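You operate a simulated robot arm through the tools that you are given. There is no shell and no other tool. Be economical: measure what you need, move in short steps, check, and stop when the job is done.

Carry out the task below with a simulated robot arm. There is one attempt and no reset: what you move stays moved.

TASK
Take the yellow shirt and leave it on the wooden board.

It is judged by the outcome, as a careful person would: the job done as asked, and still so three seconds after it is handed in. It fails if anything else is knocked over, pushed out of place, dropped, spilled or broken.

THE ROBOT
A 7-joint arm with a two-finger parallel gripper, fixed in place. Base frame: the origin is at the foot of the arm, x ahead of it, y to its left, z up; the work surface is at about z = 0.76. Lengths are in m, angles in rad, forces in N, time in s.
With the tool pointing down near the work surface it reaches from about 0.3 to 0.7 m from the base axis. Its first joint turns from -1.152 to 1.152 rad. Payload 1.57 kg.
Tool frame: the origin (TCP) lies between the finger pads and is the grasp point; the fingertips stand 0.03 m ahead of it; z points along the fingers, y is the line along which they close. The gripper opens to 0.11 m. The fingers are 0.024 m wide and 0.012 m thick; the gripper's body (0.048 by 0.112 m) begins 0.078 m behind the TCP.
Orientation is that of the tool frame in the base frame, as a unit quaternion [x, y, z, w]. With the fingers straight down and closing along the base's y, the tool's x points along the base's -x, its y along +y and its z along -z.

THE INTERFACE
- The arm moves only by the tool step_arm. Its argument "rows" is a list of rows, each a list of 7 numbers: the shift along the tool's x, y, z in mm, then the turn, a rotation vector about the tool's x, y, z in rad, then the opening, from 0 (shut) to 1 (fully open). In form: [[tx, ty, tz, wx, wy, wz, fingers], ...]. A call has 1 to 20 rows; each row is the pose to reach, as a shift and turn from the pose commanded when the call began, along the tool's axes at that moment. A row lasts 0.2 s, in which the tool goes at most 0.05 m and 0.15 rad; a call with a longer step from one row to the next is refused whole, and so is a gripper value outside its range. A pose out of reach is approached as far as the arm can. The call stops where the force on the tool passes 40 N (or 10 N more than at its start, if that is more) or the arm is blocked; 0.2 s more then pass. The fingers move at their own pace (about 0.108 m/s each) and stop on an object; they squeeze with about 34 N. The grip force told is the motor's: it shows also when the fingers shut on nothing. Time passes only in rows, and 0.2 s behind the last, so rows that repeat a pose let the fingers close. It gives the time, the measured TCP pose, the force on the tool (base axes), the opening and the grip force at its end, in the units of the frame above (readings bear some noise), and new pictures: "views" is both (left out), scene, wrist or none.
- Cameras (640 x 400 px; columns grow to the right, rows downward): "scene" is fixed at [0.1698, -0.3936, 1.4024]; the picture's right is [0.74, -0.67, 0.00], its down [-0.39, -0.43, -0.82] and it looks along [0.55, 0.60, -0.58] (base axes); focal length 348 px, centre (320, 200). "wrist" rides on the gripper at [-0.036, 0, -0.08] in the tool frame; the picture's right is [0.00, -1.00, 0.00], its down [0.97, 0.00, -0.24] and it looks along [0.24, 0.00, 0.97] (tool axes); focal length 218 px, centre (320, 200).
- measure_at(camera, pixels): for up to 12 pixels [column, row] of the newest picture of that camera ("zoom" is the newest enlarged one), the place [x, y, z] in the base frame of the surface seen there, good to about 0.002 m. No time passes.
- inspect(camera, box): a new picture of the part [left, top, right, bottom] of that camera's present view, enlarged. No time passes.
- hand_in(): hands the job in; it is judged then, once.

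Work in short steps. Measure before you move; look again where a grasp or a placing could have gone wrong, and mend it. You have 60 turns and 120 pictures in all, the two below and enlarged ones among them. Open the gripper and draw the arm clear of the work before you hand the job in, unless the task says otherwise; then end with one line.

The tools are called after "Emit:" as a command line: name --pt "numbers of a row" for each row, then --argument value for the rest, lists and objects as JSON in quotes. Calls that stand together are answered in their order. step_arm: Moves the arm, as the interface text tells. Its arguments: {"type":"object","properties":{"rows":{"type":"array","items":{"type":"array","items":{"type":"number"}}},"views":{"type":"string","enum":["both","scene","wrist","none"]}},"required":["rows"]} The other tools are called the same way: measure_at (camera, pixels) gives the place of the surface under pixels of a picture; inspect (camera, box) takes an enlarged picture of a part of a camera's view; hand_in () hands the job in.

At the start:

```text
time_s: 0.0
eef_pos: [0.4012, 0.1421, 1.0057]
tool_rot: [0.0, 1.0, 0.0, 0.0]
wrist_force: [0.4, 0.4, 0.3]
gripper_width: 0.1101
grasp_force: 0.1
```

scene: 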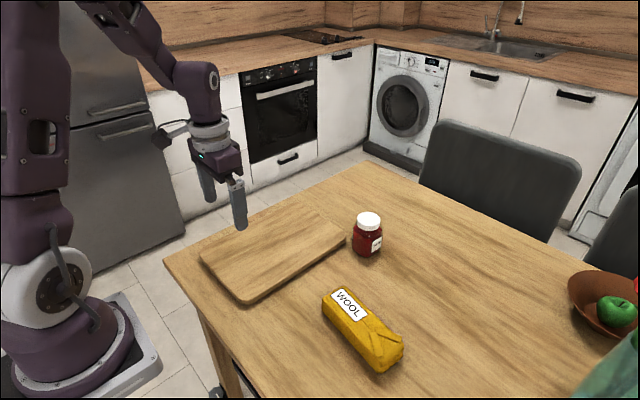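
wrist: 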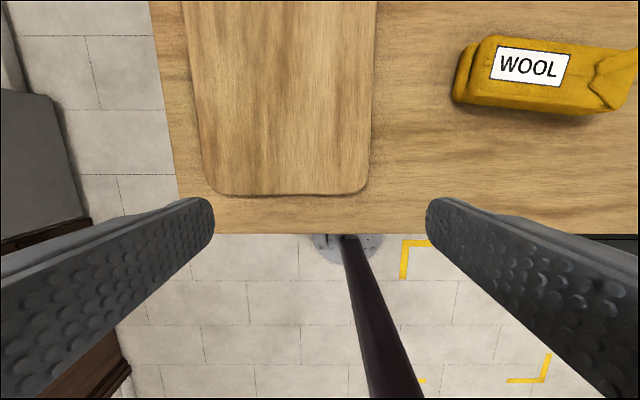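

The yellow folded shirt labelled WOOL is at scene (362,330), and the board is at (272,250). I'll measure both first.

Emit:
measure_at --camera "scene" --pixels '[[325, 297], [348, 303], [362, 325], [380, 345], [402, 345], [380, 370], [325, 312], [272, 250], [240, 300], [345, 235], [202, 255], [300, 208]]'

Emit:
measure_at --camera "wrist" --pixels '[[460, 100], [485, 40], [530, 65], [600, 110], [630, 50], [580, 80], [480, 75], [290, 150], [215, 190], [365, 190], [560, 50], [550, 105]]'

Emit:
inspect --camera "scene" --box '[280, 200, 440, 390]'

```text
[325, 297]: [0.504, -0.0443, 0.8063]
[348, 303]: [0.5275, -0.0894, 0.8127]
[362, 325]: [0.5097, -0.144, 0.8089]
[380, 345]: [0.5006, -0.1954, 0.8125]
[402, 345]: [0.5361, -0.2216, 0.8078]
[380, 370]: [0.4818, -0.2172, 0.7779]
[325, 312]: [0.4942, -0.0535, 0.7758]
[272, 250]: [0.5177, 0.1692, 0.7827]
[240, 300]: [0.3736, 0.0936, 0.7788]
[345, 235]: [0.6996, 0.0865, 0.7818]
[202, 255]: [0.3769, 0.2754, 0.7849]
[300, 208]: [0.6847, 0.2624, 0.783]
```

```text
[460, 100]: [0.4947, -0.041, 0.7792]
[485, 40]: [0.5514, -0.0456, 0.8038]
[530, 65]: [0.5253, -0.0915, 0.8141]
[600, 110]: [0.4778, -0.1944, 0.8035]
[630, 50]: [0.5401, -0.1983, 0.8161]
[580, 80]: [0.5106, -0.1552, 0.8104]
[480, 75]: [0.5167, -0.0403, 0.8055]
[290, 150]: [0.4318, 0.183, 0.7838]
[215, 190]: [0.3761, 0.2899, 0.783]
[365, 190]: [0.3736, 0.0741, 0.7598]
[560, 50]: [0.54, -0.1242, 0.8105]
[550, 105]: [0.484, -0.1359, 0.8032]
```

```text
2.11 times, centred on (360, 295) of scene
```

zoom: 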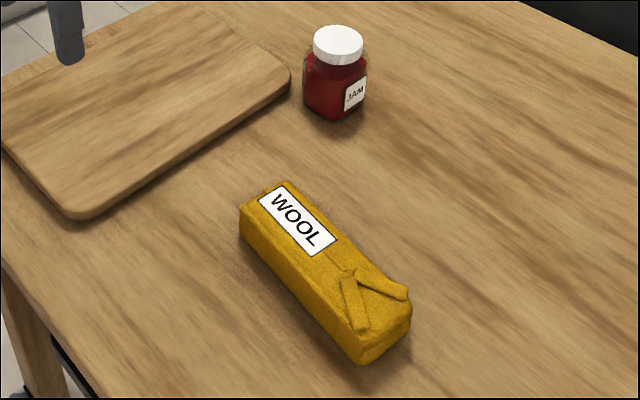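

The shirt lies roughly along y, centred near (0.513, -0.13), about 0.07 wide with its top at 0.81. I'll move over it at this height and turn 90° so the fingers close along x.

Emit:
step_arm --pt "-10 -25 0 0 0 0.14 1" --pt "-20 -50 0 0 0 0.28 1" --pt "-30 -75 0 0 0 0.42 1" --pt "-40 -100 0 0 0 0.56 1" --pt "-50 -125 0 0 0 0.7 1" --pt "-60 -150 0 0 0 0.84 1" --pt "-70 -175 0 0 0 0.98 1" --pt "-80 -200 0 0 0 1.12 1" --pt "-92 -225 0 0 0 1.26 1" --pt "-104 -250 0 0 0 1.4 1" --pt "-112 -272 0 0 0 1.54 1" --pt "-112 -272 0 0 0 1.5708 1" --pt "-112 -272 0 0 0 1.5708 1"

```text
time_s: 2.8
eef_pos: [0.5141, -0.1285, 1.0054]
tool_rot: [0.708, 0.706, 0.001, 0.0]
wrist_force: [0.1, 0.7, 0.4]
gripper_width: 0.1098
grasp_force: 0.1
```

scene: 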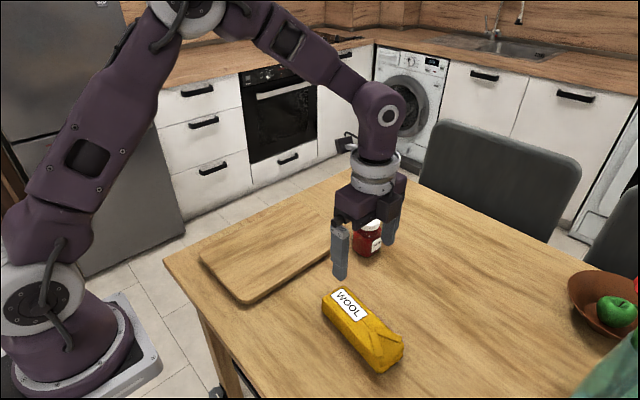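
wrist: 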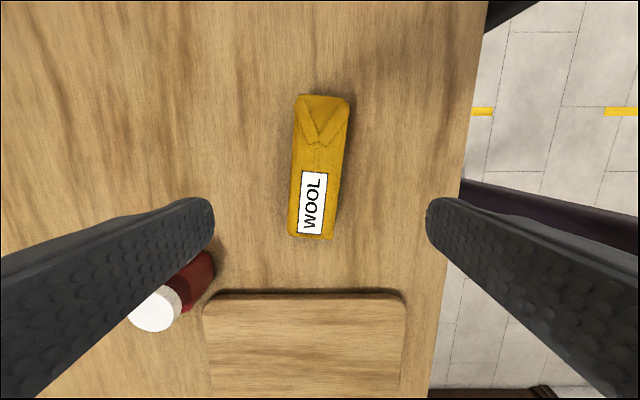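

The shirt is seen from above at wrist (320,165). I'll measure its edges to get the tilt and width.

Emit:
measure_at --camera "wrist" --pixels '[[294, 180], [340, 180], [296, 135], [346, 135], [290, 225], [334, 225], [322, 97], [312, 237], [318, 170], [405, 300], [205, 310], [300, 350]]'

Emit:
measure_at --camera "scene" --pixels '[[367, 250], [368, 218]]'

```text
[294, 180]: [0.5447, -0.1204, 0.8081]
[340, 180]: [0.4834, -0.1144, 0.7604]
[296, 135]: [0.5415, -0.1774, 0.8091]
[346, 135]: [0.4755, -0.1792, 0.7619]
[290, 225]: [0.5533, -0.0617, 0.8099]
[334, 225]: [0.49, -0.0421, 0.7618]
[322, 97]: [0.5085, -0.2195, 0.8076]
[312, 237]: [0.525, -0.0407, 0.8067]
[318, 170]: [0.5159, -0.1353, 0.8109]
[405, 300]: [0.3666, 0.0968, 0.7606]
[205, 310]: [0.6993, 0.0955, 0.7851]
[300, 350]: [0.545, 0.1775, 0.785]
```

```text
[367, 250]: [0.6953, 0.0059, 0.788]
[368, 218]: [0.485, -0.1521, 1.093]
```

Axis tilt is about 0.09 rad, centre (0.516,-0.132), width about 0.06. I'll align and descend to TCP z≈0.797 with the gripper open.

Emit:
step_arm --pt "-3 2 40 0 0 0.09 1" --pt "-3 2 80 0 0 0.09 1" --pt "-3 2 120 0 0 0.09 1" --pt "-3 2 150 0 0 0.09 1" --pt "-3 2 175 0 0 0.09 1" --pt "-3 2 195 0 0 0.09 1" --pt "-3 2 208 0 0 0.09 1" --pt "-3 2 208 0 0 0.09 1"

```text
time_s: 4.6
eef_pos: [0.5157, -0.1327, 0.7962]
tool_rot: [0.739, 0.674, 0.0, 0.0]
wrist_force: [-1.0, 0.5, -0.6]
gripper_width: 0.1099
grasp_force: 0.0
```

scene: 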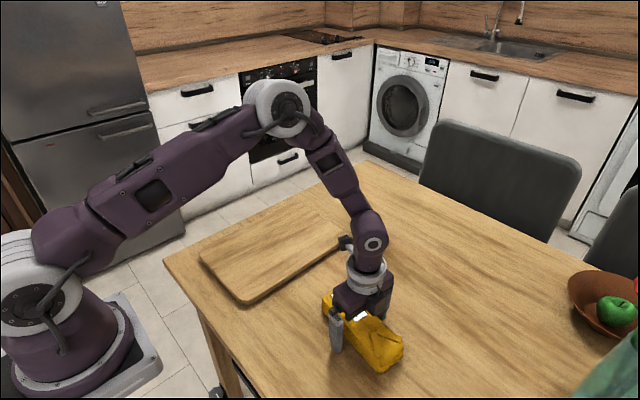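
wrist: 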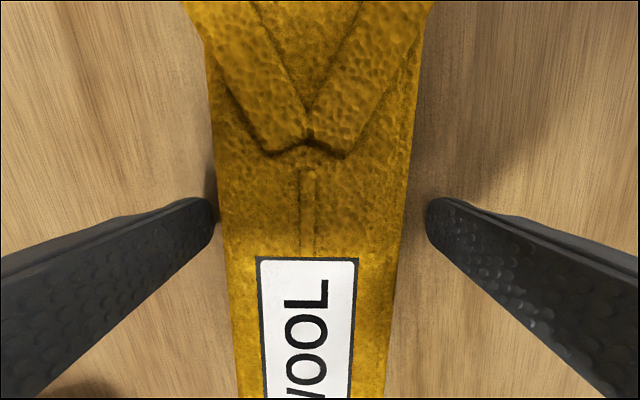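

The shirt sits between the fingers and is aligned with them. I'll close, then lift a little.

Emit:
step_arm --pt "0 0 0 0 0 0 0.5" --pt "0 0 0 0 0 0 0.3" --pt "0 0 0 0 0 0 0" --pt "0 0 0 0 0 0 0" --pt "0 0 0 0 0 0 0" --pt "0 0 -15 0 0 0 0" --pt "0 0 -40 0 0 0 0" --pt "0 0 -70 0 0 0 0" --pt "0 0 -100 0 0 0 0" --pt "0 0 -100 0 0 0 0"

```text
time_s: 6.8
eef_pos: [0.5161, -0.1327, 0.8969]
tool_rot: [0.738, 0.674, 0.0, 0.0]
wrist_force: [0.2, -0.4, -1.5]
gripper_width: 0.0675
grasp_force: 33.8
```

scene: 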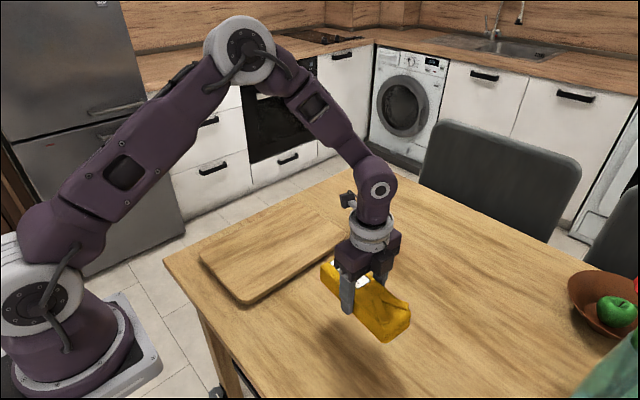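
wrist: 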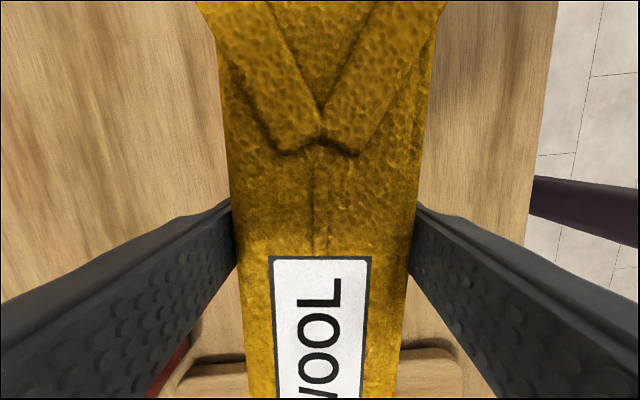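

Firmly held. The board spans x 0.37–0.70, y 0.085–0.29, so I'll raise it, carry it to the board centre (0.53,0.185) and turn so it lies along the board's length.

Emit:
step_arm --pt "0 0 -35 0 0 0 0" --pt "0 0 -70 0 0 0 0" --pt "26.5 -1.2 -70 0 0 -0.138 0" --pt "53 -2.5 -70 0 0 -0.276 0" --pt "79.5 -3.7 -70 0 0 -0.414 0" --pt "106 -4.9 -70 0 0 -0.552 0" --pt "132.5 -6.1 -70 0 0 -0.69 0" --pt "159 -7.4 -70 0 0 -0.828 0" --pt "185.5 -8.6 -70 0 0 -0.966 0" --pt "212 -9.8 -70 0 0 -1.104 0" --pt "238.5 -11 -70 0 0 -1.242 0" --pt "265 -12.3 -70 0 0 -1.38 0" --pt "291.5 -13.5 -70 0 0 -1.518 0" --pt "318 -14.7 -70 0 0 -1.66 0" --pt "318 -14.7 -70 0 0 -1.66 0"

```text
time_s: 10.0
eef_pos: [0.5296, 0.1846, 0.9674]
tool_rot: [-0.001, 1.0, 0.0, 0.0]
wrist_force: [0.5, -0.2, -1.1]
gripper_width: 0.0677
grasp_force: 34.2
```

scene: 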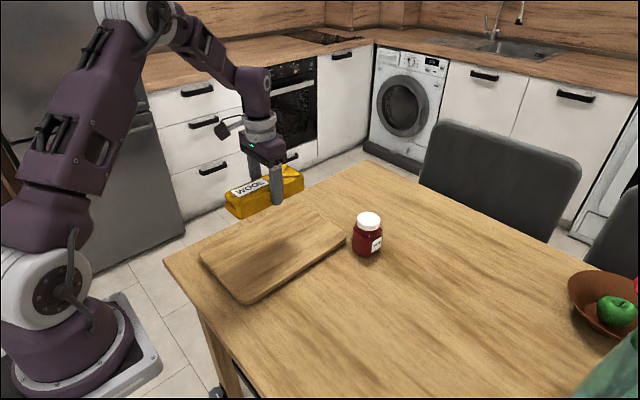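
wrist: 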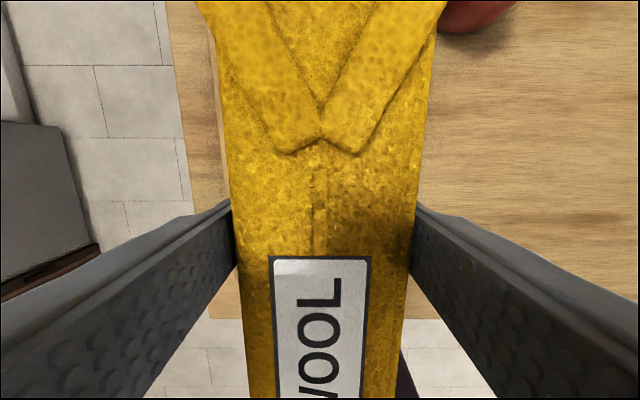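

It's over the board and level. The grasp was 0.036 above the table (0.76) and the board top is at 0.784, so I'll descend to about z=0.821.

Emit:
step_arm --pt "0 0 40 0 0 0 0" --pt "0 0 80 0 0 0 0" --pt "0 0 110 0 0 0 0" --pt "0 0 130 0 0 0 0" --pt "0 0 139 0 0 0 0" --pt "0 0 143 0 0 0 0" --pt "0 0 146 0 0 0 0" --pt "0 0 146 0 0 0 0"

```text
time_s: 11.8
eef_pos: [0.5302, 0.1854, 0.8214]
tool_rot: [0.001, 1.0, 0.0, 0.0]
wrist_force: [-0.9, 0.4, -2.4]
gripper_width: 0.0676
grasp_force: 34.3
```

scene: 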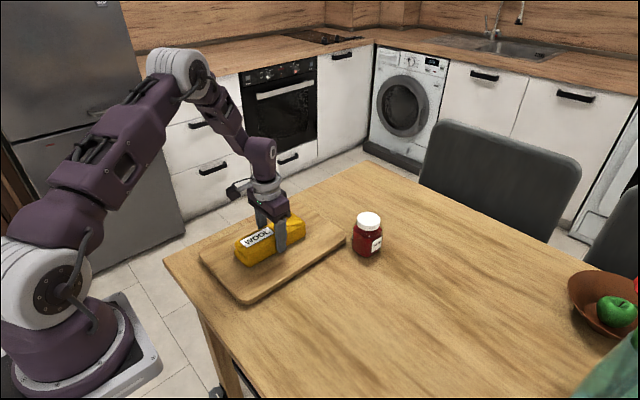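
wrist: 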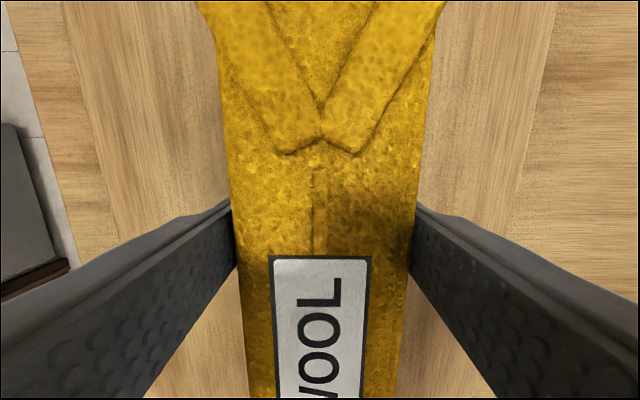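

The shirt is centred on the board at about contact height. I'll open slowly, then rise straight up.

Emit:
step_arm --pt "0 0 0 0 0 0 0.65" --pt "0 0 0 0 0 0 0.75" --pt "0 0 0 0 0 0 0.9" --pt "0 0 0 0 0 0 0.9" --pt "0 0 -20 0 0 0 0.9" --pt "0 0 -50 0 0 0 0.9" --pt "0 0 -90 0 0 0 0.9" --pt "0 0 -130 0 0 0 0.9" --pt "0 0 -170 0 0 0 0.9" --pt "0 0 -200 0 0 0 0.9" --pt "0 0 -200 0 0 0 0.9"

```text
time_s: 14.2
eef_pos: [0.5304, 0.1853, 1.0213]
tool_rot: [0.001, 1.0, 0.0, 0.001]
wrist_force: [0.2, 0.1, -0.3]
gripper_width: 0.099
grasp_force: 0.0
```

scene: 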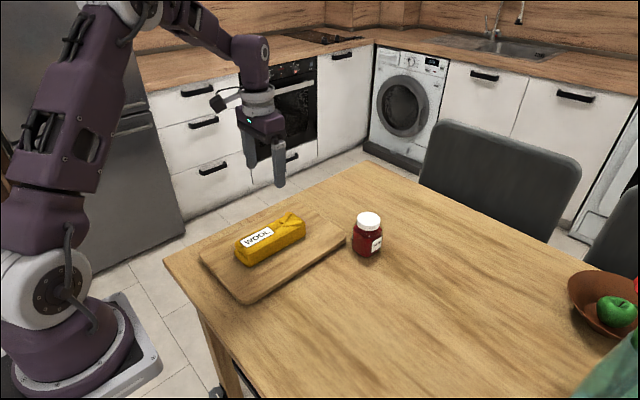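
wrist: 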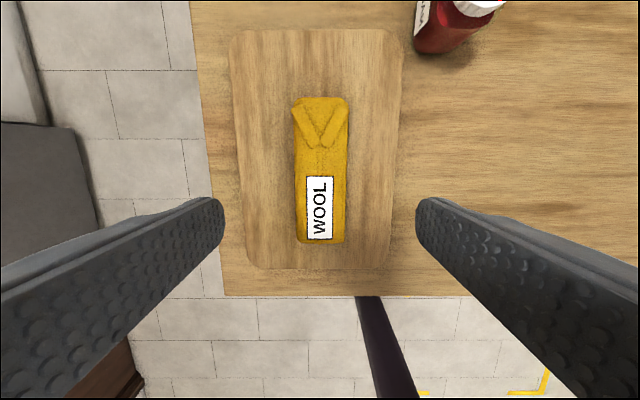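

The shirt rests centred on the board, nothing else has moved, and the arm is clear.

Emit:
hand_in

```text
The job is handed in.
```

The yellow shirt is lying centred on the wooden board; the gripper is open, the arm is clear, and nothing else was moved.
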